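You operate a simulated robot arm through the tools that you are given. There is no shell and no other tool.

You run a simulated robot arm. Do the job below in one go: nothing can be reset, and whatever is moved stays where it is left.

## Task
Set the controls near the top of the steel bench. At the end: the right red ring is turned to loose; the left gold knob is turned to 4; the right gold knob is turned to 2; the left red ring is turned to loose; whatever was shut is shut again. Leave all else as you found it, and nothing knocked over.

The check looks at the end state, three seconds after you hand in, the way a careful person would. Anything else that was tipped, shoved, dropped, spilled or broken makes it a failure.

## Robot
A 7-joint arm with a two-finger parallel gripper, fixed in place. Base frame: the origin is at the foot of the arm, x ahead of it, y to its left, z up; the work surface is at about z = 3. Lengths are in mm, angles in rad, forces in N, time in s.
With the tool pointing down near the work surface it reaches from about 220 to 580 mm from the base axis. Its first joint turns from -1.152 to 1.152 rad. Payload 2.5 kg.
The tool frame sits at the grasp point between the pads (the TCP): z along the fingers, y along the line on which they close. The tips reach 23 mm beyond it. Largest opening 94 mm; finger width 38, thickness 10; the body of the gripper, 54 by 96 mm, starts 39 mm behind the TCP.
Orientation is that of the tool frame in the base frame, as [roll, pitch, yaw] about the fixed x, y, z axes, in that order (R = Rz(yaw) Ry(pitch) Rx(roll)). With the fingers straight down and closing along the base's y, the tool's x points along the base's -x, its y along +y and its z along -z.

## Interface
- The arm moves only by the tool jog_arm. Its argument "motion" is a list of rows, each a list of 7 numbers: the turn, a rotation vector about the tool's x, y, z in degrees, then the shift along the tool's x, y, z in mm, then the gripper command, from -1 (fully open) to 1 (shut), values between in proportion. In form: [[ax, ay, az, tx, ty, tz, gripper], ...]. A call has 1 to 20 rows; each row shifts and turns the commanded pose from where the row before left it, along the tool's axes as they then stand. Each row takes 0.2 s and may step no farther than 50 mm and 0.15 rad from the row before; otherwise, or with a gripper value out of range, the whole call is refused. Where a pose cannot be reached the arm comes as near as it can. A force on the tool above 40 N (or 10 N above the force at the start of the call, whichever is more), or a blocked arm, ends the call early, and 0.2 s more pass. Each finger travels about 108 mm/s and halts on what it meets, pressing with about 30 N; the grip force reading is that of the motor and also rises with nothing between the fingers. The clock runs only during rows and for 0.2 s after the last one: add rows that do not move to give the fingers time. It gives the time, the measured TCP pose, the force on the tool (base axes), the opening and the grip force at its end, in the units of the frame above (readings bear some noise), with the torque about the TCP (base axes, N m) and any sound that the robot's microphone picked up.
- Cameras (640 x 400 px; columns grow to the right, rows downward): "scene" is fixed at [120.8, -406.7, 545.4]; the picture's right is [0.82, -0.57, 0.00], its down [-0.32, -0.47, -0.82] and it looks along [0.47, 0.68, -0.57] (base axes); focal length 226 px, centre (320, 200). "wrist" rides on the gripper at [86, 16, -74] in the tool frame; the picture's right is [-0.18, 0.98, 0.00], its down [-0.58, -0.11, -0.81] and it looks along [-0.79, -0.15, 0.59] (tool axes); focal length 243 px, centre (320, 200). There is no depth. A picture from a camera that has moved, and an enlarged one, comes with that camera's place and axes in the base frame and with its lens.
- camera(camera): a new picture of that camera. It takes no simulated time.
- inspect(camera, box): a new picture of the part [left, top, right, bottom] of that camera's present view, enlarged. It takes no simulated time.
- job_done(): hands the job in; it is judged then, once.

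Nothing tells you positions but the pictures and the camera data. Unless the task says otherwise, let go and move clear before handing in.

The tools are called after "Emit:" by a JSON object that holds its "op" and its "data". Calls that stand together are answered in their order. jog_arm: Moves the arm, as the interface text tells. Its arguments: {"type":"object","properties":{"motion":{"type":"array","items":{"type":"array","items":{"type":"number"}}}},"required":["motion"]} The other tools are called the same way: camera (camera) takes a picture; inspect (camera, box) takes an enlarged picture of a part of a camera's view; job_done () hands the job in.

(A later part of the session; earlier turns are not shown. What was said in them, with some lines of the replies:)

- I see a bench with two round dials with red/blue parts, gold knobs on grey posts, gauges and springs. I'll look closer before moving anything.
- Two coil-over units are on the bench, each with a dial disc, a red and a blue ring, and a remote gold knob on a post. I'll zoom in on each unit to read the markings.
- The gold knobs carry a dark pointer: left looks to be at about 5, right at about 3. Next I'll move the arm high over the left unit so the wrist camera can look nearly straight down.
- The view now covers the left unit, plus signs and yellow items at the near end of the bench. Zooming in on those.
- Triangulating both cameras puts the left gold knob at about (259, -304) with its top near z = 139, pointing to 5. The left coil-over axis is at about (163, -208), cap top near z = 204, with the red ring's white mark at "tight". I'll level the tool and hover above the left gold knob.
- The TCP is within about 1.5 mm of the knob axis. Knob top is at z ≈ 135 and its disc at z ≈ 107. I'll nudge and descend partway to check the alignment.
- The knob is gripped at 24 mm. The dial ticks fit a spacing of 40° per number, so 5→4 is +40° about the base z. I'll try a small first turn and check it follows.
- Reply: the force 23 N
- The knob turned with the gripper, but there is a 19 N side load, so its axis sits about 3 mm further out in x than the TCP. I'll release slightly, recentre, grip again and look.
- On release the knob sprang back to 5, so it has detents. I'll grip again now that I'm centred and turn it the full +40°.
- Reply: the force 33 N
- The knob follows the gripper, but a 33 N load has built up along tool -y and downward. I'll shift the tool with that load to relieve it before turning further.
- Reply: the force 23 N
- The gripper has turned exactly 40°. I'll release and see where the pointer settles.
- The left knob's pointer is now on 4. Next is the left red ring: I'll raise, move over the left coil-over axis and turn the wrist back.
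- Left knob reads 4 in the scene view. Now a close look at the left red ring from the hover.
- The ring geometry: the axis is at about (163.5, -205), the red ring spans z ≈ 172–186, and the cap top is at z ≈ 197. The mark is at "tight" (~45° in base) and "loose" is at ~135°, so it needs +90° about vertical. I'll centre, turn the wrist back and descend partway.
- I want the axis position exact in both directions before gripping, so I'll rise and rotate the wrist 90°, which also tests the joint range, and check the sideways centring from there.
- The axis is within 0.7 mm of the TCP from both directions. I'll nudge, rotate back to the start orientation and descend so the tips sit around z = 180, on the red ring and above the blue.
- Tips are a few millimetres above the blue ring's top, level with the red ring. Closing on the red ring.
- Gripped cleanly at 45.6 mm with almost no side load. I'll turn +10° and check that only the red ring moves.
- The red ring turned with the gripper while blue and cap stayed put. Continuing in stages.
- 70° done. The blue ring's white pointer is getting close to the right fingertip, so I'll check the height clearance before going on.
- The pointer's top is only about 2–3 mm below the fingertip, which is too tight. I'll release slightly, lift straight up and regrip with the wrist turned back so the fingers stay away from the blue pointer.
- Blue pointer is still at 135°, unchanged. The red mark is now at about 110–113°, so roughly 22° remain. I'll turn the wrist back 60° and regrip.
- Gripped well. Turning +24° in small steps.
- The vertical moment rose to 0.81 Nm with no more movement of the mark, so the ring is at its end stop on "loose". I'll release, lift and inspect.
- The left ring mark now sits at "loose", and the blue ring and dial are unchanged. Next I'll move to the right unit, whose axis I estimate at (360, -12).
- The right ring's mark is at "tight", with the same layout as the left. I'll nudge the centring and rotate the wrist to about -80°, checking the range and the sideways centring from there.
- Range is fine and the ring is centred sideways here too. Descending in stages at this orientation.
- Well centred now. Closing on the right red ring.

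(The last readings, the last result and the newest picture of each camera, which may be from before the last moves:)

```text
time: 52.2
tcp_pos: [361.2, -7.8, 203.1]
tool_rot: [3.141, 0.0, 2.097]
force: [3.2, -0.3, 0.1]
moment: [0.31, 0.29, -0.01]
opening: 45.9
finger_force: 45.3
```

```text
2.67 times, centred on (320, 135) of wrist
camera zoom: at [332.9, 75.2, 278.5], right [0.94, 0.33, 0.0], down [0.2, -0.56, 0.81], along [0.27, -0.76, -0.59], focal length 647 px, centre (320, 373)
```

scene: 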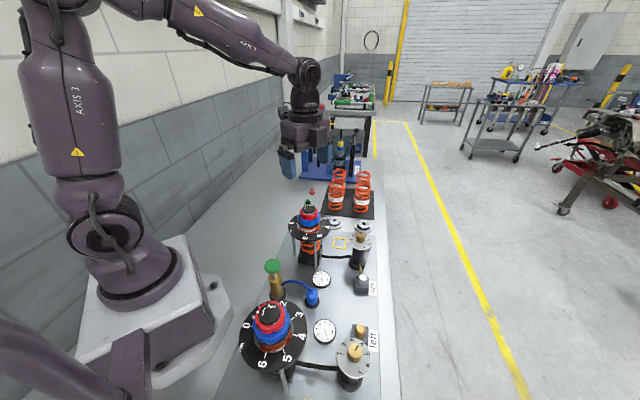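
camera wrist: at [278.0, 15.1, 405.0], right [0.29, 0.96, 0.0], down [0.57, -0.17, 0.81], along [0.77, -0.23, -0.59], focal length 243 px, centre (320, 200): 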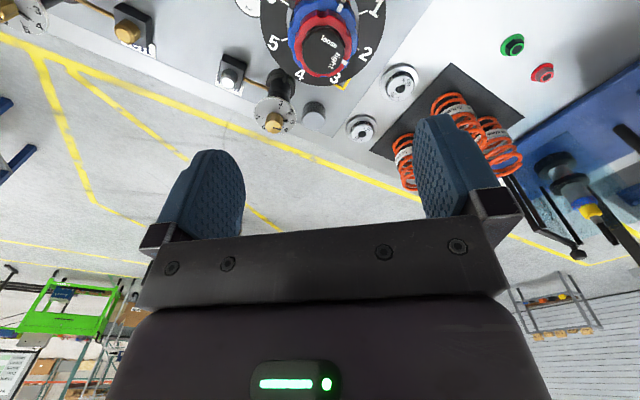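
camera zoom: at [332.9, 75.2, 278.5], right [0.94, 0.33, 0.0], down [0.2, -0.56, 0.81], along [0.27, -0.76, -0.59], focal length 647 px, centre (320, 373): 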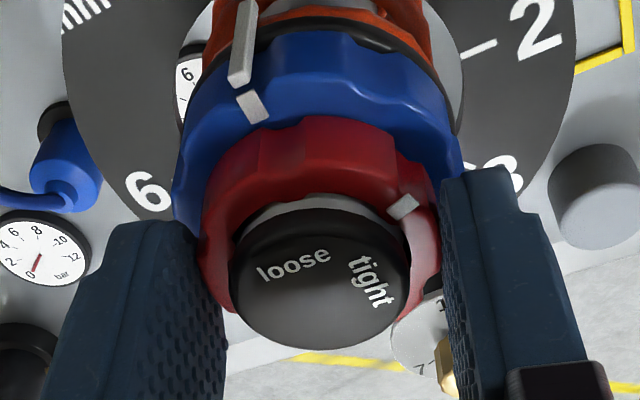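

The ring is turning freely and the side load is small. Continuing another 40°.

Emit:
{"op": "jog_arm", "data": {"motion": [[0, 0, -5, 0, 0, 0, 0.3], [0, 0, -5, 0, 0, 0, 0.3], [0, 0, -5, 0, 0, 0, 0.3], [0, 0, -5, 0, 0, 0, 0.3]]}}

Emit:
{"op": "jog_arm", "data": {"motion": [[0, 0, -5, 0, 0, 0, 0.3], [0, 0, -5, 0, 0, 0, 0.3], [0, 0, -5, 0, 0, 0, 0.3], [0, 0, -5, 0, 0, 0, 0.3]]}}

Emit:
{"op": "inspect", "data": {"camera": "wrist", "box": [220, 60, 420, 210]}}

```text
time: 53.2
tcp_pos: [362.7, -6.8, 202.9]
tool_rot: [3.139, 0.002, 2.445]
force: [7.9, -4.2, 1.2]
moment: [-0.02, 0.21, -0.04]
opening: 45.9
finger_force: 44.6
```

```text
time: 54.2
tcp_pos: [361.9, -6.3, 203.9]
tool_rot: [3.14, 0.004, 2.794]
force: [12.2, -4.6, 2.6]
moment: [-0.29, -0.1, 0.04]
opening: 45.7
finger_force: 45.3
```

```text
2.67 times, centred on (320, 135) of wrist
camera zoom: at [286.5, 37.3, 278.1], right [0.51, 0.86, 0.0], down [0.51, -0.3, 0.81], along [0.7, -0.41, -0.59], focal length 647 px, centre (320, 373)
```

zoom: 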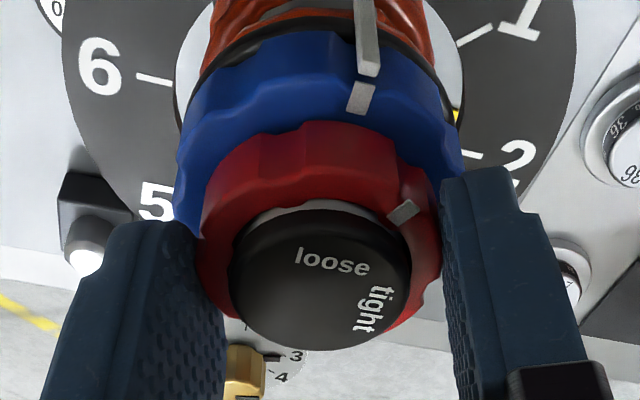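

Emit:
{"op": "jog_arm", "data": {"motion": [[0, 0, -5, -0.4, 0, 0, 0.3], [0, 0, -5, 0, 0, 0, 0.3], [0, 0, -4, 0, 0, 0, 0.3]]}}

Emit:
{"op": "inspect", "data": {"camera": "wrist", "box": [220, 60, 420, 210]}}

```text
time: 55.0
tcp_pos: [362.0, -6.7, 203.5]
tool_rot: [3.141, 0.001, 3.038]
force: [14.9, -4.3, 7.6]
moment: [-0.38, 0.08, 0.01]
opening: 46.0
finger_force: 45.0
```

```text
2.67 times, centred on (320, 135) of wrist
camera zoom: at [278.0, 17.7, 278.1], right [0.28, 0.96, 0.0], down [0.57, -0.17, 0.81], along [0.77, -0.23, -0.59], focal length 647 px, centre (320, 373)
```

zoom: 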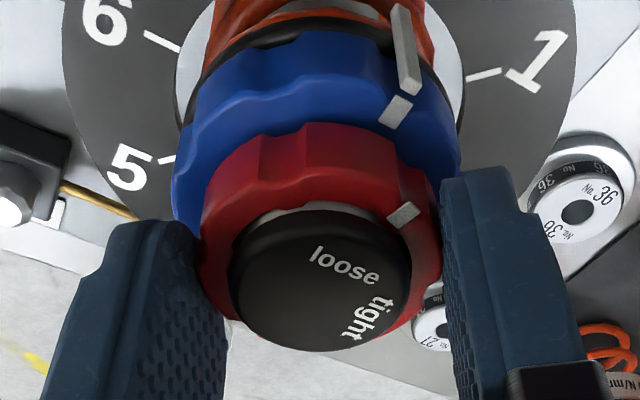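

Emit:
{"op": "jog_arm", "data": {"motion": [[0, 0, -4, -0.3, 0, 0, 0.3], [0, 0, -4, 0, 0, 0, 0.3], [0, 0, -3, 0, 0, 0, 0.3]]}}

Emit:
{"op": "inspect", "data": {"camera": "wrist", "box": [220, 60, 420, 210]}}

```text
time: 55.8
tcp_pos: [362.4, -6.7, 203.5]
tool_rot: [3.141, 0.0, -3.051]
force: [5.6, 2.9, 11.6]
moment: [-0.24, -0.38, 0.01]
opening: 45.9
finger_force: 45.2
```

```text
2.67 times, centred on (320, 135) of wrist
camera zoom: at [275.0, 1.1, 278.1], right [0.09, 1.0, 0.0], down [0.59, -0.06, 0.81], along [0.8, -0.08, -0.59], focal length 647 px, centre (320, 373)
```

zoom: 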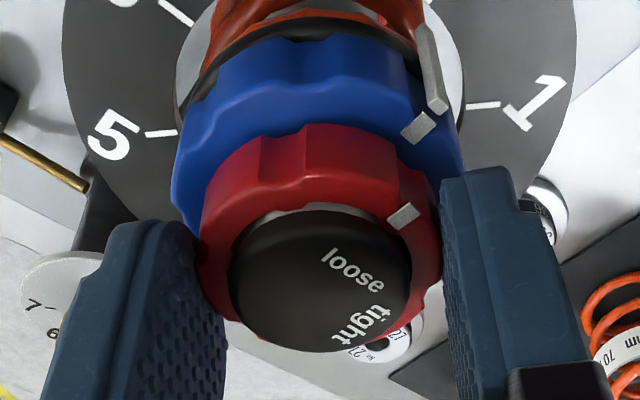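

Emit:
{"op": "jog_arm", "data": {"motion": [[0, 0, -3, 0, 0, -0.3, 0.3], [0, 0, -2, 0, 0, 0, 0.3]]}}

Emit:
{"op": "inspect", "data": {"camera": "wrist", "box": [220, 60, 420, 210]}}

```text
time: 56.4
tcp_pos: [360.2, -6.7, 203.8]
tool_rot: [3.138, 0.0, -2.966]
force: [7.0, 5.4, 6.9]
moment: [-0.09, 0.02, -0.01]
opening: 45.9
finger_force: 45.0
```

```text
2.67 times, centred on (320, 135) of wrist
camera zoom: at [274.6, -6.5, 278.2], right [0.01, 1.0, 0.0], down [0.59, -0.01, 0.81], along [0.81, -0.01, -0.59], focal length 647 px, centre (320, 373)
```

zoom: 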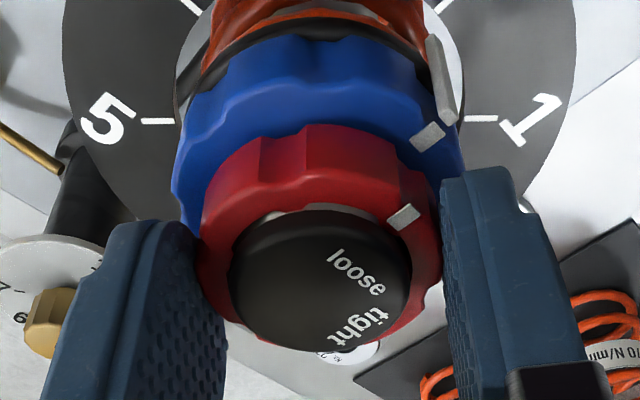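

Emit:
{"op": "jog_arm", "data": {"motion": [[0, 0, -2, 0, 0, 0, 0.3], [0, 0, -1.5, 0, 0, 0, 0.3]]}}

Emit:
{"op": "inspect", "data": {"camera": "wrist", "box": [220, 60, 420, 210]}}

```text
time: 57.0
tcp_pos: [362.0, -6.5, 202.7]
tool_rot: [3.14, -0.002, -2.906]
force: [0.0, 8.4, 6.2]
moment: [0.12, 0.02, -0.63]
opening: 45.7
finger_force: 44.8
```

```text
2.67 times, centred on (320, 135) of wrist
camera zoom: at [274.6, -11.8, 278.2], right [-0.05, 1.0, 0.0], down [0.59, 0.03, 0.8], along [0.8, 0.04, -0.59], focal length 647 px, centre (320, 373)
```

zoom: 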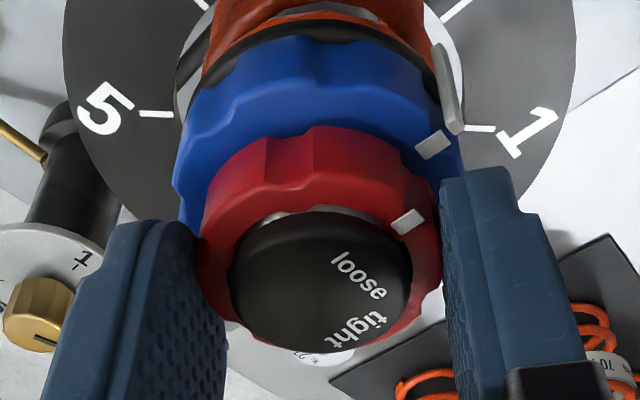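

The stop is reached here too (Mz −0.63 Nm). Releasing and lifting to check.

Emit:
{"op": "jog_arm", "data": {"motion": [[0, 0, 0, 0, 0, 0, -0.05], [0, 0, 0, 0, 0, 0, -0.1], [0, 0, 0, 0, 0, -20, -0.1], [0, 0, 0, 0, 0, -40, -1], [0, 0, 0, 0, 0, -40, -1], [0, 0, 0, 0, 0, -26, -1], [0, 0, 0, 0, 0, 0, -1]]}}

Emit:
{"op": "inspect", "data": {"camera": "wrist", "box": [250, 0, 400, 100]}}

Emit:
{"op": "inspect", "data": {"camera": "scene", "box": [280, 190, 340, 240]}}

```text
time: 58.6
tcp_pos: [360.1, -7.5, 328.1]
tool_rot: [-3.14, 0.0, -2.905]
force: [0.6, 0.4, -0.2]
moment: [0.0, -0.01, -0.01]
opening: 94.0
finger_force: 0.0
```

```text
4.00 times, centred on (325, 50) of wrist
camera zoom: at [273.4, -12.2, 403.7], right [-0.05, 1.0, 0.0], down [0.59, 0.03, 0.81], along [0.81, 0.04, -0.59], focal length 970 px, centre (300, 800)
```

zoom: 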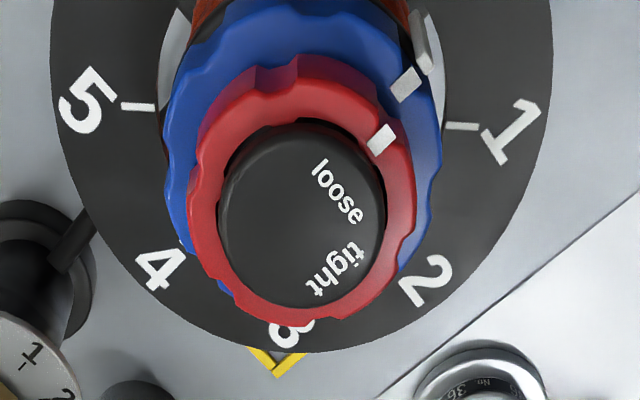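

```text
8.00 times, centred on (310, 215) of scene
camera zoom: at [120.8, -406.7, 545.4], right [0.82, -0.57, 0.0], down [-0.32, -0.47, -0.82], along [0.47, 0.68, -0.57], focal length 1804 px, centre (400, 80)
```

zoom: 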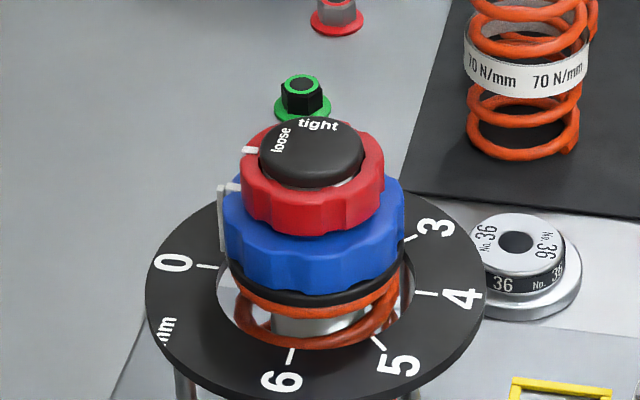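

The right ring reads "loose" and the blue pointer hasn't moved. Now the right gold knob: I'll move to about (459.5, -107.5) and hover.

Emit:
{"op": "jog_arm", "data": {"motion": [[0, 0, 0, -18.2, -30, 0, -1], [0, 0, 0, -18.2, -30, 0, -1], [0, 0, 0, -18.2, -30, 0, -1], [0, 0, 0, -18.2, -30, 0, -1], [0, 0, 8, 0, 0, 0, -1], [0, 0, 8, 0, 0, 0, -1], [0, 0, 8, 0, 0, 0, -1], [0, 0, 8, 0, 0, 0, -1], [0, 0, 1.5, 0, 0, 35, -1], [0, 0, 0, 0, 0, 35, -1], [0, 0, 0, 0, 0, 0, -1]]}}

Emit:
{"op": "inspect", "data": {"camera": "wrist", "box": [250, 0, 400, 120]}}

Emit:
{"op": "camera", "data": {"camera": "scene"}}

```text
time: 61.0
tcp_pos: [459.6, -107.5, 259.4]
tool_rot: [3.141, 0.0, 2.794]
force: [-0.3, 0.3, -0.2]
moment: [0.01, 0.05, 0.04]
opening: 94.1
finger_force: 0.1
```

```text
3.33 times, centred on (325, 60) of wrist
camera zoom: at [386.1, -63.1, 334.5], right [0.51, 0.86, 0.0], down [0.51, -0.3, 0.81], along [0.69, -0.41, -0.59], focal length 809 px, centre (303, 667)
```

zoom: 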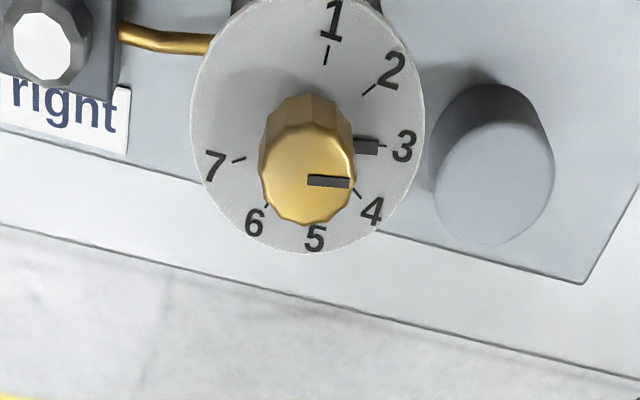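

```text
taken
```

scene: 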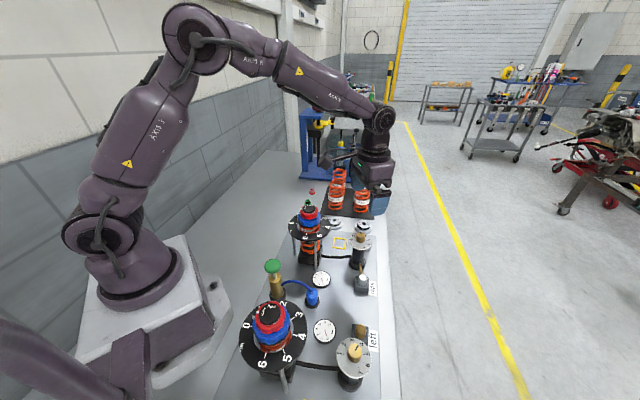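

The pointer sits on 3, with about 0.9 mm of sideways offset. I'll nudge and descend partway.

Emit:
{"op": "jog_arm", "data": {"motion": [[0, 0, 0, 0.5, 0.6, 40, -1], [0, 0, 0, 0, 0, 40, -1], [0, 0, 0, 0, 0, 15, -1], [0, 0, 0, 0, 0, 0, -1]]}}

Emit:
{"op": "inspect", "data": {"camera": "wrist", "box": [220, 60, 420, 210]}}

Emit:
{"op": "inspect", "data": {"camera": "scene", "box": [310, 180, 430, 270]}}

```text
time: 62.0
tcp_pos: [460.4, -104.2, 163.5]
tool_rot: [-3.141, 0.001, 2.792]
force: [-0.8, 1.1, 0.1]
moment: [-0.02, -0.01, 0.01]
opening: 93.8
finger_force: 0.1
```

```text
2.67 times, centred on (320, 135) of wrist
camera zoom: at [385.2, -60.1, 238.4], right [0.51, 0.86, 0.0], down [0.51, -0.3, 0.81], along [0.69, -0.41, -0.59], focal length 647 px, centre (320, 373)
```

zoom: 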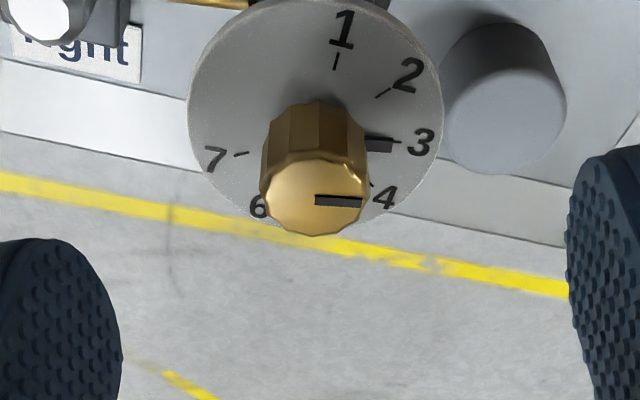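

```text
4.44 times, centred on (370, 225) of scene
camera zoom: at [120.8, -406.7, 545.4], right [0.82, -0.57, 0.0], down [-0.32, -0.47, -0.82], along [0.47, 0.68, -0.57], focal length 1002 px, centre (98, 89)
```

zoom: 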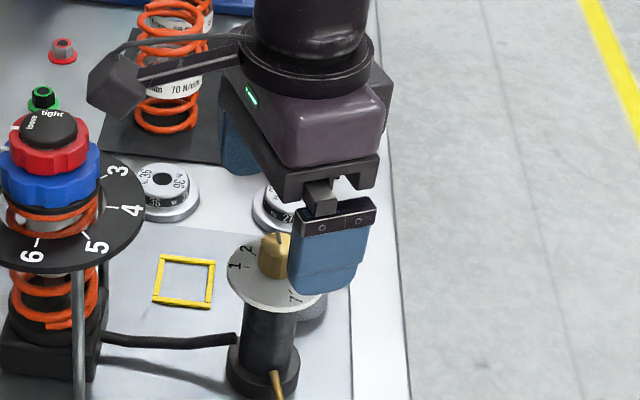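

To keep the fingertips away from the knob's small skirt pointer, I'll rotate the wrist 55° and recentre before gripping.

Emit:
{"op": "jog_arm", "data": {"motion": [[0, 0, 0, 0.5, -0.9, 0, -1], [0, 0, -8, 0, 0, 0, -1], [0, 0, -8, 0, 0, 0, -1], [0, 0, -8, 0, 0, 0, -1], [0, 0, -8, 0, 0, 0, -1], [0, 0, -8, 0, 0, 0, -1], [0, 0, -8, 0, 0, 0, -1], [0, 0, -7, 0, 0, 0, -1], [0, 0, 0, 0, 0, 0, -1]]}}

Emit:
{"op": "inspect", "data": {"camera": "wrist", "box": [220, 60, 420, 210]}}

```text
time: 64.0
tcp_pos: [458.4, -106.8, 164.1]
tool_rot: [3.141, -0.002, -2.529]
force: [-0.5, 0.1, 0.3]
moment: [0.06, -0.01, -0.02]
opening: 94.1
finger_force: 0.1
```

```text
2.67 times, centred on (320, 135) of wrist
camera zoom: at [380.7, -144.3, 239.5], right [-0.42, 0.91, 0.0], down [0.54, 0.25, 0.81], along [0.73, 0.33, -0.59], focal length 647 px, centre (320, 373)
```

zoom: 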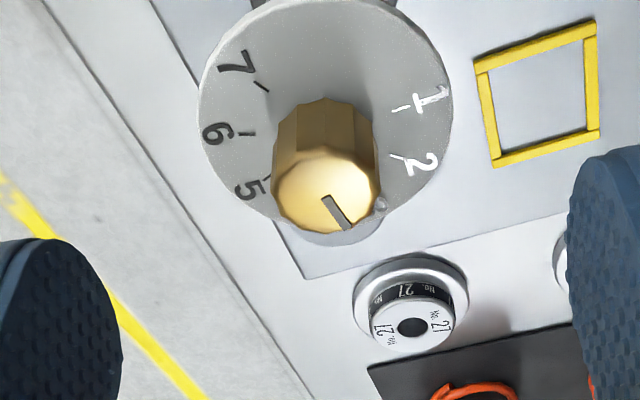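

Emit:
{"op": "jog_arm", "data": {"motion": [[0, 0, 0, 0.85, 1.2, 13, -1], [0, 0, 0, 0, 0, 13, -1], [0, 0, 0, 0, 0, 0, 0.15], [0, 0, 0, 0, 0, 0, 0.15], [0, 0, 0, 0, 0, 0, 0.15]]}}

Emit:
{"op": "inspect", "data": {"camera": "wrist", "box": [220, 60, 420, 210]}}

Emit:
{"op": "inspect", "data": {"camera": "scene", "box": [330, 205, 400, 265]}}

```text
time: 65.2
tcp_pos: [457.7, -105.0, 138.6]
tool_rot: [3.141, -0.001, -2.529]
force: [0.5, 1.0, 0.2]
moment: [-0.02, 0.01, -0.03]
opening: 39.9
finger_force: 0.1
```

```text
2.67 times, centred on (320, 135) of wrist
camera zoom: at [379.4, -142.7, 213.3], right [-0.41, 0.91, 0.0], down [0.54, 0.24, 0.81], along [0.73, 0.33, -0.59], focal length 647 px, centre (320, 373)
```

zoom: 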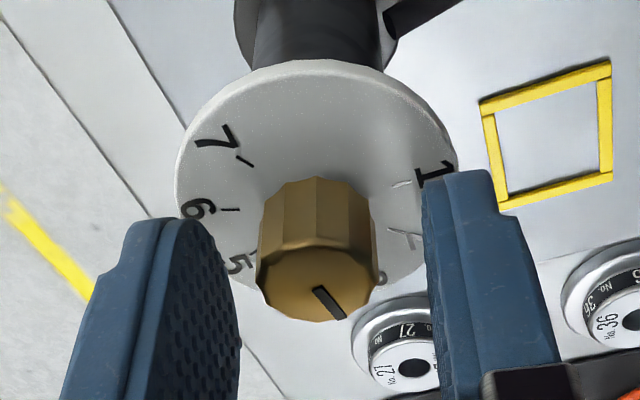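

```text
6.67 times, centred on (365, 235) of scene
camera zoom: at [120.8, -406.7, 545.4], right [0.82, -0.57, 0.0], down [-0.32, -0.47, -0.82], along [0.47, 0.68, -0.57], focal length 1503 px, centre (20, -33)
```

zoom: 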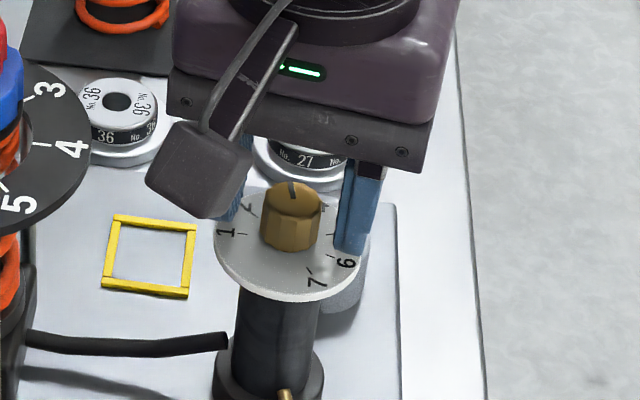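

Emit:
{"op": "jog_arm", "data": {"motion": [[0, 0, 0, 0, -0.4, 0, 0.3], [0, 0, 0, 0, 0, 0, 0.5], [0, 0, 0, 0, 0, 0, 0.65], [0, 0, 0, 0, 0, 0, 0.8], [0, 0, 0, 0, 0, 0, 0.8]]}}

Emit:
{"op": "inspect", "data": {"camera": "wrist", "box": [220, 60, 420, 210]}}

```text
time: 66.4
tcp_pos: [457.7, -106.9, 138.3]
tool_rot: [-3.14, -0.001, -2.532]
force: [3.8, -4.6, -2.1]
moment: [0.19, 0.08, 0.02]
opening: 23.4
finger_force: 45.1
```

```text
2.67 times, centred on (320, 135) of wrist
camera zoom: at [379.6, -143.5, 213.2], right [-0.41, 0.91, 0.0], down [0.54, 0.24, 0.81], along [0.73, 0.33, -0.59], focal length 647 px, centre (320, 373)
```

zoom: 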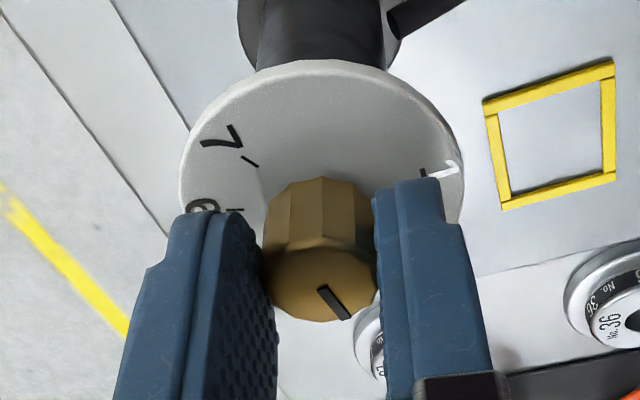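

Emit:
{"op": "jog_arm", "data": {"motion": [[0, 0, -5, 0, -0.3, 0, 0.8], [0, 0, -5, 0, 0, 0, 0.8], [0, 0, -5, 0, 0, 0, 0.8]]}}

Emit:
{"op": "inspect", "data": {"camera": "wrist", "box": [220, 60, 420, 210]}}

```text
time: 67.2
tcp_pos: [458.5, -106.8, 138.5]
tool_rot: [-3.14, -0.001, -2.267]
force: [16.8, -8.7, -14.8]
moment: [-0.28, 0.2, -0.04]
opening: 23.4
finger_force: 45.3
```

```text
2.67 times, centred on (320, 135) of wrist
camera zoom: at [392.0, -163.4, 213.2], right [-0.64, 0.77, 0.0], down [0.45, 0.38, 0.81], along [0.62, 0.51, -0.59], focal length 647 px, centre (320, 373)
```

zoom: 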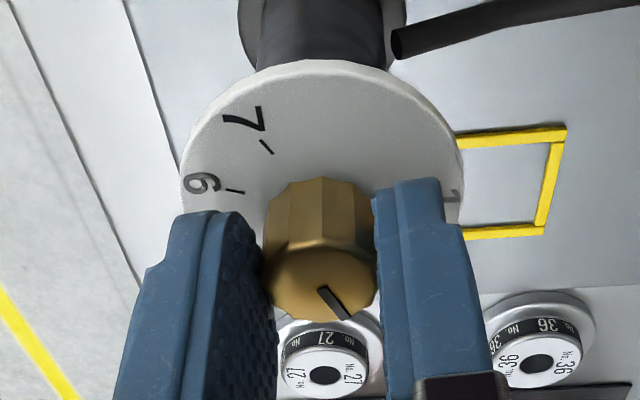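

Emit:
{"op": "jog_arm", "data": {"motion": [[0, 0, 0, 0, -0.7, 0.5, 0.8], [0, 0, -5, 0, -0.3, 0.2, 0.8], [0, 0, -5, 0, -0.3, 0.2, 0.8]]}}

Emit:
{"op": "inspect", "data": {"camera": "wrist", "box": [220, 60, 420, 210]}}

```text
time: 68.0
tcp_pos: [459.4, -106.9, 138.1]
tool_rot: [3.141, 0.001, -2.093]
force: [2.4, -4.6, -3.1]
moment: [0.02, -0.52, 0.0]
opening: 23.4
finger_force: 44.7
```

```text
2.67 times, centred on (320, 135) of wrist
camera zoom: at [403.2, -174.5, 213.4], right [-0.76, 0.65, 0.0], down [0.38, 0.45, 0.81], along [0.52, 0.61, -0.59], focal length 647 px, centre (320, 373)
```

zoom: 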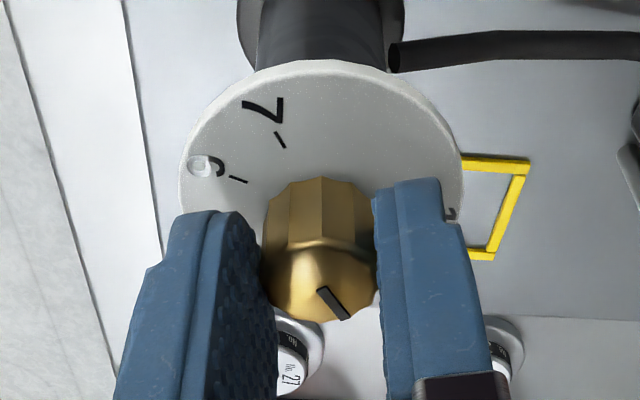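

25° turned and the forces are relaxed. Completing the last 15°.

Emit:
{"op": "jog_arm", "data": {"motion": [[0, 0, -5, 0, -0.2, 0.1, 0.8], [0, 0, -5, 0, -0.2, 0.1, 0.8], [0, 0, -5, 0, 0, 0, 0.8]]}}

Emit:
{"op": "inspect", "data": {"camera": "wrist", "box": [220, 60, 420, 210]}}

```text
time: 68.8
tcp_pos: [460.4, -106.2, 138.5]
tool_rot: [3.141, 0.0, -1.829]
force: [-4.5, -0.2, 18.0]
moment: [-0.49, 0.66, 0.03]
opening: 23.6
finger_force: 45.3
```

```text
2.67 times, centred on (320, 135) of wrist
camera zoom: at [422.9, -187.2, 213.3], right [-0.9, 0.43, 0.0], down [0.25, 0.53, 0.81], along [0.35, 0.73, -0.59], focal length 647 px, centre (320, 373)
```

zoom: 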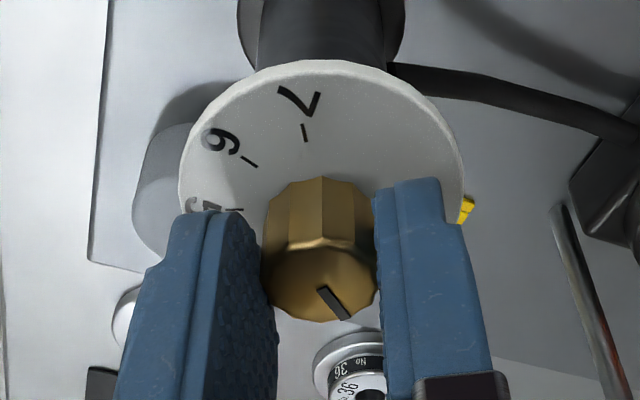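

Emit:
{"op": "jog_arm", "data": {"motion": [[0, 0, 0, 0, 0, 0, 0.15], [0, 0, 0, 0, 0, 0, 0.0], [0, 0, 0, 0, 0, -30, 0.0], [0, 0, 0, 0, 0, -40, 0], [0, 0, 0, 0, 0, -40, -1], [0, 0, 0, 0, 0, 0, -1]]}}

Emit:
{"op": "inspect", "data": {"camera": "wrist", "box": [250, 0, 400, 120]}}

Emit:
{"op": "inspect", "data": {"camera": "scene", "box": [330, 205, 400, 265]}}

```text
time: 70.2
tcp_pos: [458.9, -108.2, 246.8]
tool_rot: [3.14, 0.0, -1.833]
force: [0.2, 0.1, 0.5]
moment: [0.0, -0.01, -0.01]
opening: 94.0
finger_force: 0.0
```

```text
3.33 times, centred on (325, 60) of wrist
camera zoom: at [422.2, -187.6, 321.6], right [-0.9, 0.43, 0.0], down [0.26, 0.53, 0.81], along [0.35, 0.73, -0.59], focal length 809 px, centre (303, 667)
```

zoom: 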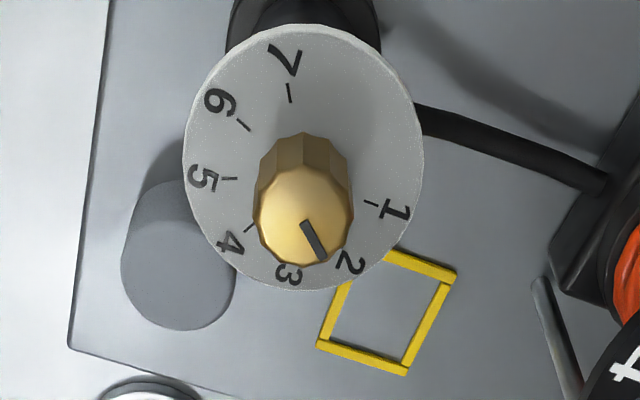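

```text
6.67 times, centred on (365, 235) of scene
camera zoom: at [120.8, -406.7, 545.4], right [0.82, -0.57, 0.0], down [-0.32, -0.47, -0.82], along [0.47, 0.68, -0.57], focal length 1503 px, centre (20, -33)
```

zoom: 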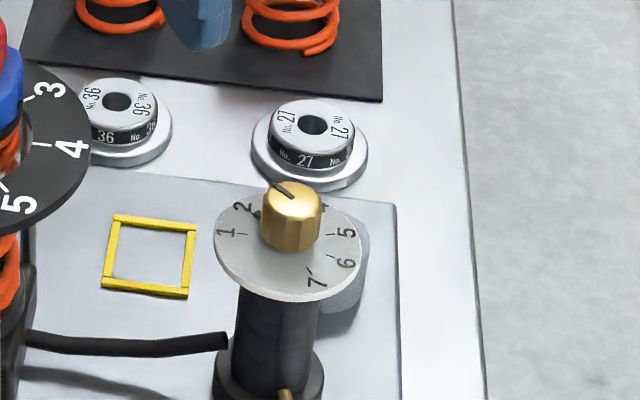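

The right pointer now reads 2. I'll raise the arm clear and do a full check of both units.

Emit:
{"op": "jog_arm", "data": {"motion": [[0, 0, 0, 0, 0, -45, -1], [0, 0, 0, 0, 0, -45, -1], [0, 0, 0, 0, 0, -45, -1], [0, 0, 0, 0, 0, -35, -1], [0, 0, 8, 0, 0, 0, -1], [0, 0, 8, 0, 0, 0, -1], [0, 0, 8, 0, 0, 0, -1], [0, 0, 8, 0, 0, 0, -1], [0, 0, 8, 0, 0, 0, -1], [0, 0, 8, 0, 0, 0, -1], [0, 0, 8, 0, 0, 0, -1], [0, 0, 8, 0, 0, 0, -1], [0, 0, 8, 0, 0, 0, -1], [0, 0, 3, 0, 0, 0, -1], [0, 0, 0, 36, 22, 0, -1], [0, 0, 0, 0, 0, 0, -1]]}}

Emit:
{"op": "camera", "data": {"camera": "scene"}}

Emit:
{"op": "inspect", "data": {"camera": "scene", "box": [220, 280, 400, 400]}}

Emit:
{"op": "inspect", "data": {"camera": "scene", "box": [260, 180, 400, 290]}}

Emit:
{"op": "inspect", "data": {"camera": "scene", "box": [345, 225, 380, 250]}}

Emit:
{"op": "camera", "data": {"camera": "wrist"}}

```text
time: 73.6
tcp_pos: [423.2, -85.5, 416.9]
tool_rot: [3.142, -0.001, -3.141]
force: [-0.6, -0.5, -0.1]
moment: [0.0, 0.01, 0.01]
opening: 94.1
finger_force: 0.0
```

```text
taken
```

scene: 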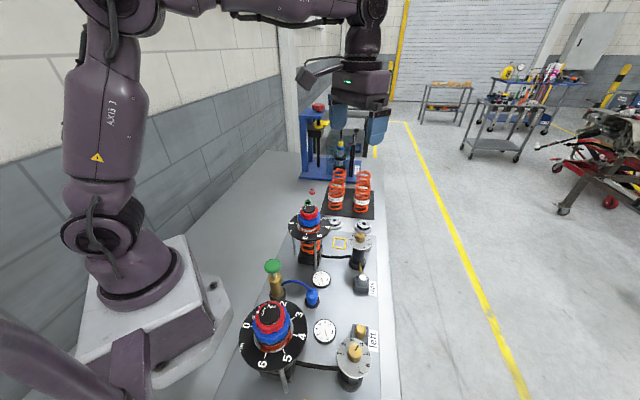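

```text
3.33 times, centred on (310, 340) of scene
camera zoom: at [120.8, -406.7, 545.4], right [0.82, -0.57, 0.0], down [-0.32, -0.47, -0.82], along [0.47, 0.68, -0.57], focal length 752 px, centre (353, -267)
```

zoom: 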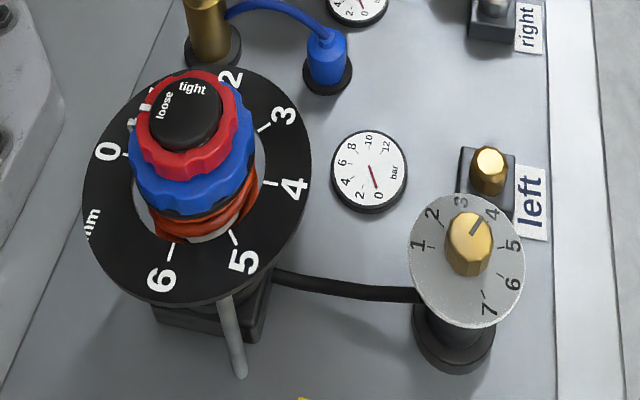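

```text
3.64 times, centred on (330, 235) of scene
camera zoom: at [120.8, -406.7, 545.4], right [0.82, -0.57, 0.0], down [-0.32, -0.47, -0.82], along [0.47, 0.68, -0.57], focal length 820 px, centre (284, 73)
```

zoom: 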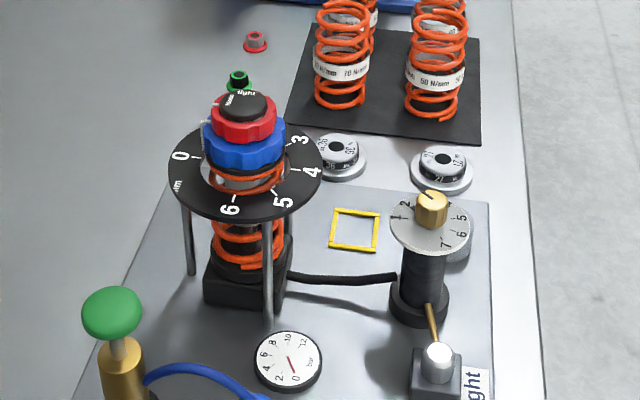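

```text
16.00 times, centred on (362, 238) of scene
camera zoom: at [120.8, -406.7, 545.4], right [0.82, -0.57, 0.0], down [-0.32, -0.47, -0.82], along [0.47, 0.68, -0.57], focal length 3608 px, centre (-360, -400)
```

zoom: 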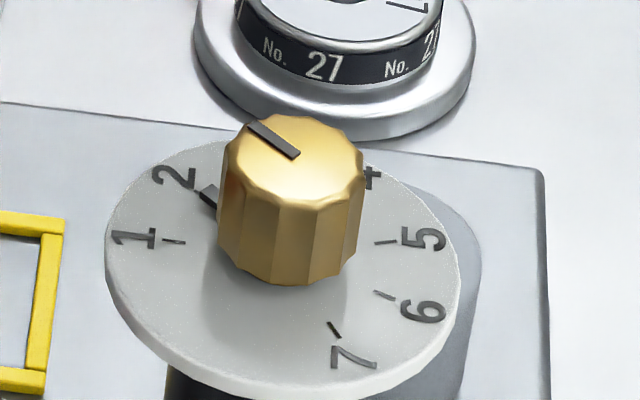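

```text
taken
camera wrist: at [338.2, -70.5, 492.0], right [0.18, 0.98, 0.0], down [0.58, -0.11, 0.81], along [0.79, -0.15, -0.59], focal length 243 px, centre (320, 200)
```

wrist: 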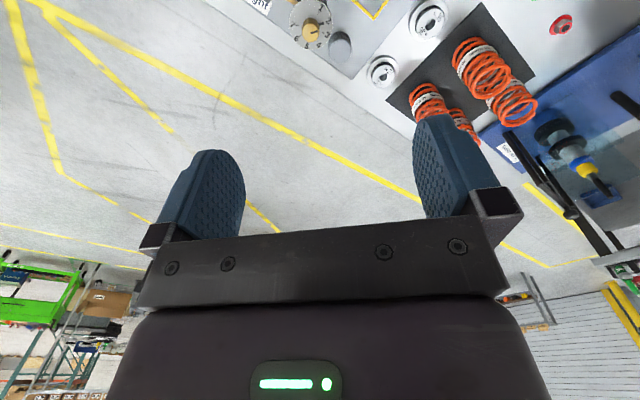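

Both red rings read "loose", the left gold knob is on 4 and the right on 2. The blue rings, gauges and everything else look as they did at the start. I opened nothing, and the arm is clear, so I'm handing in.

Emit:
{"op": "job_done", "data": {}}

```text
The job is handed in.
```

I've handed the job in. All four controls are set as asked, and I checked each in the final camera pictures:

| Control | Start | End |
|---|---|---|
| Left red ring | tight | loose, turned until it hit its stop |
| Right red ring | tight | loose, turned until it hit its stop |
| Left gold knob | 5 | 4 |
| Right gold knob | 3 | 2 |

- **Left and right:** I followed the labels on the bench, so "left" is the unit nearest the scene camera.
- **Shut items:** I found nothing that had to be opened to reach the controls, and I opened nothing. Anything that was shut was left that way.
- **Everything else:** The blue rings, gauges and loose parts looked the same at the end as at the start, and nothing was knocked over.
- **Arm:** I let go of everything and moved the arm back near its starting position before handing in.
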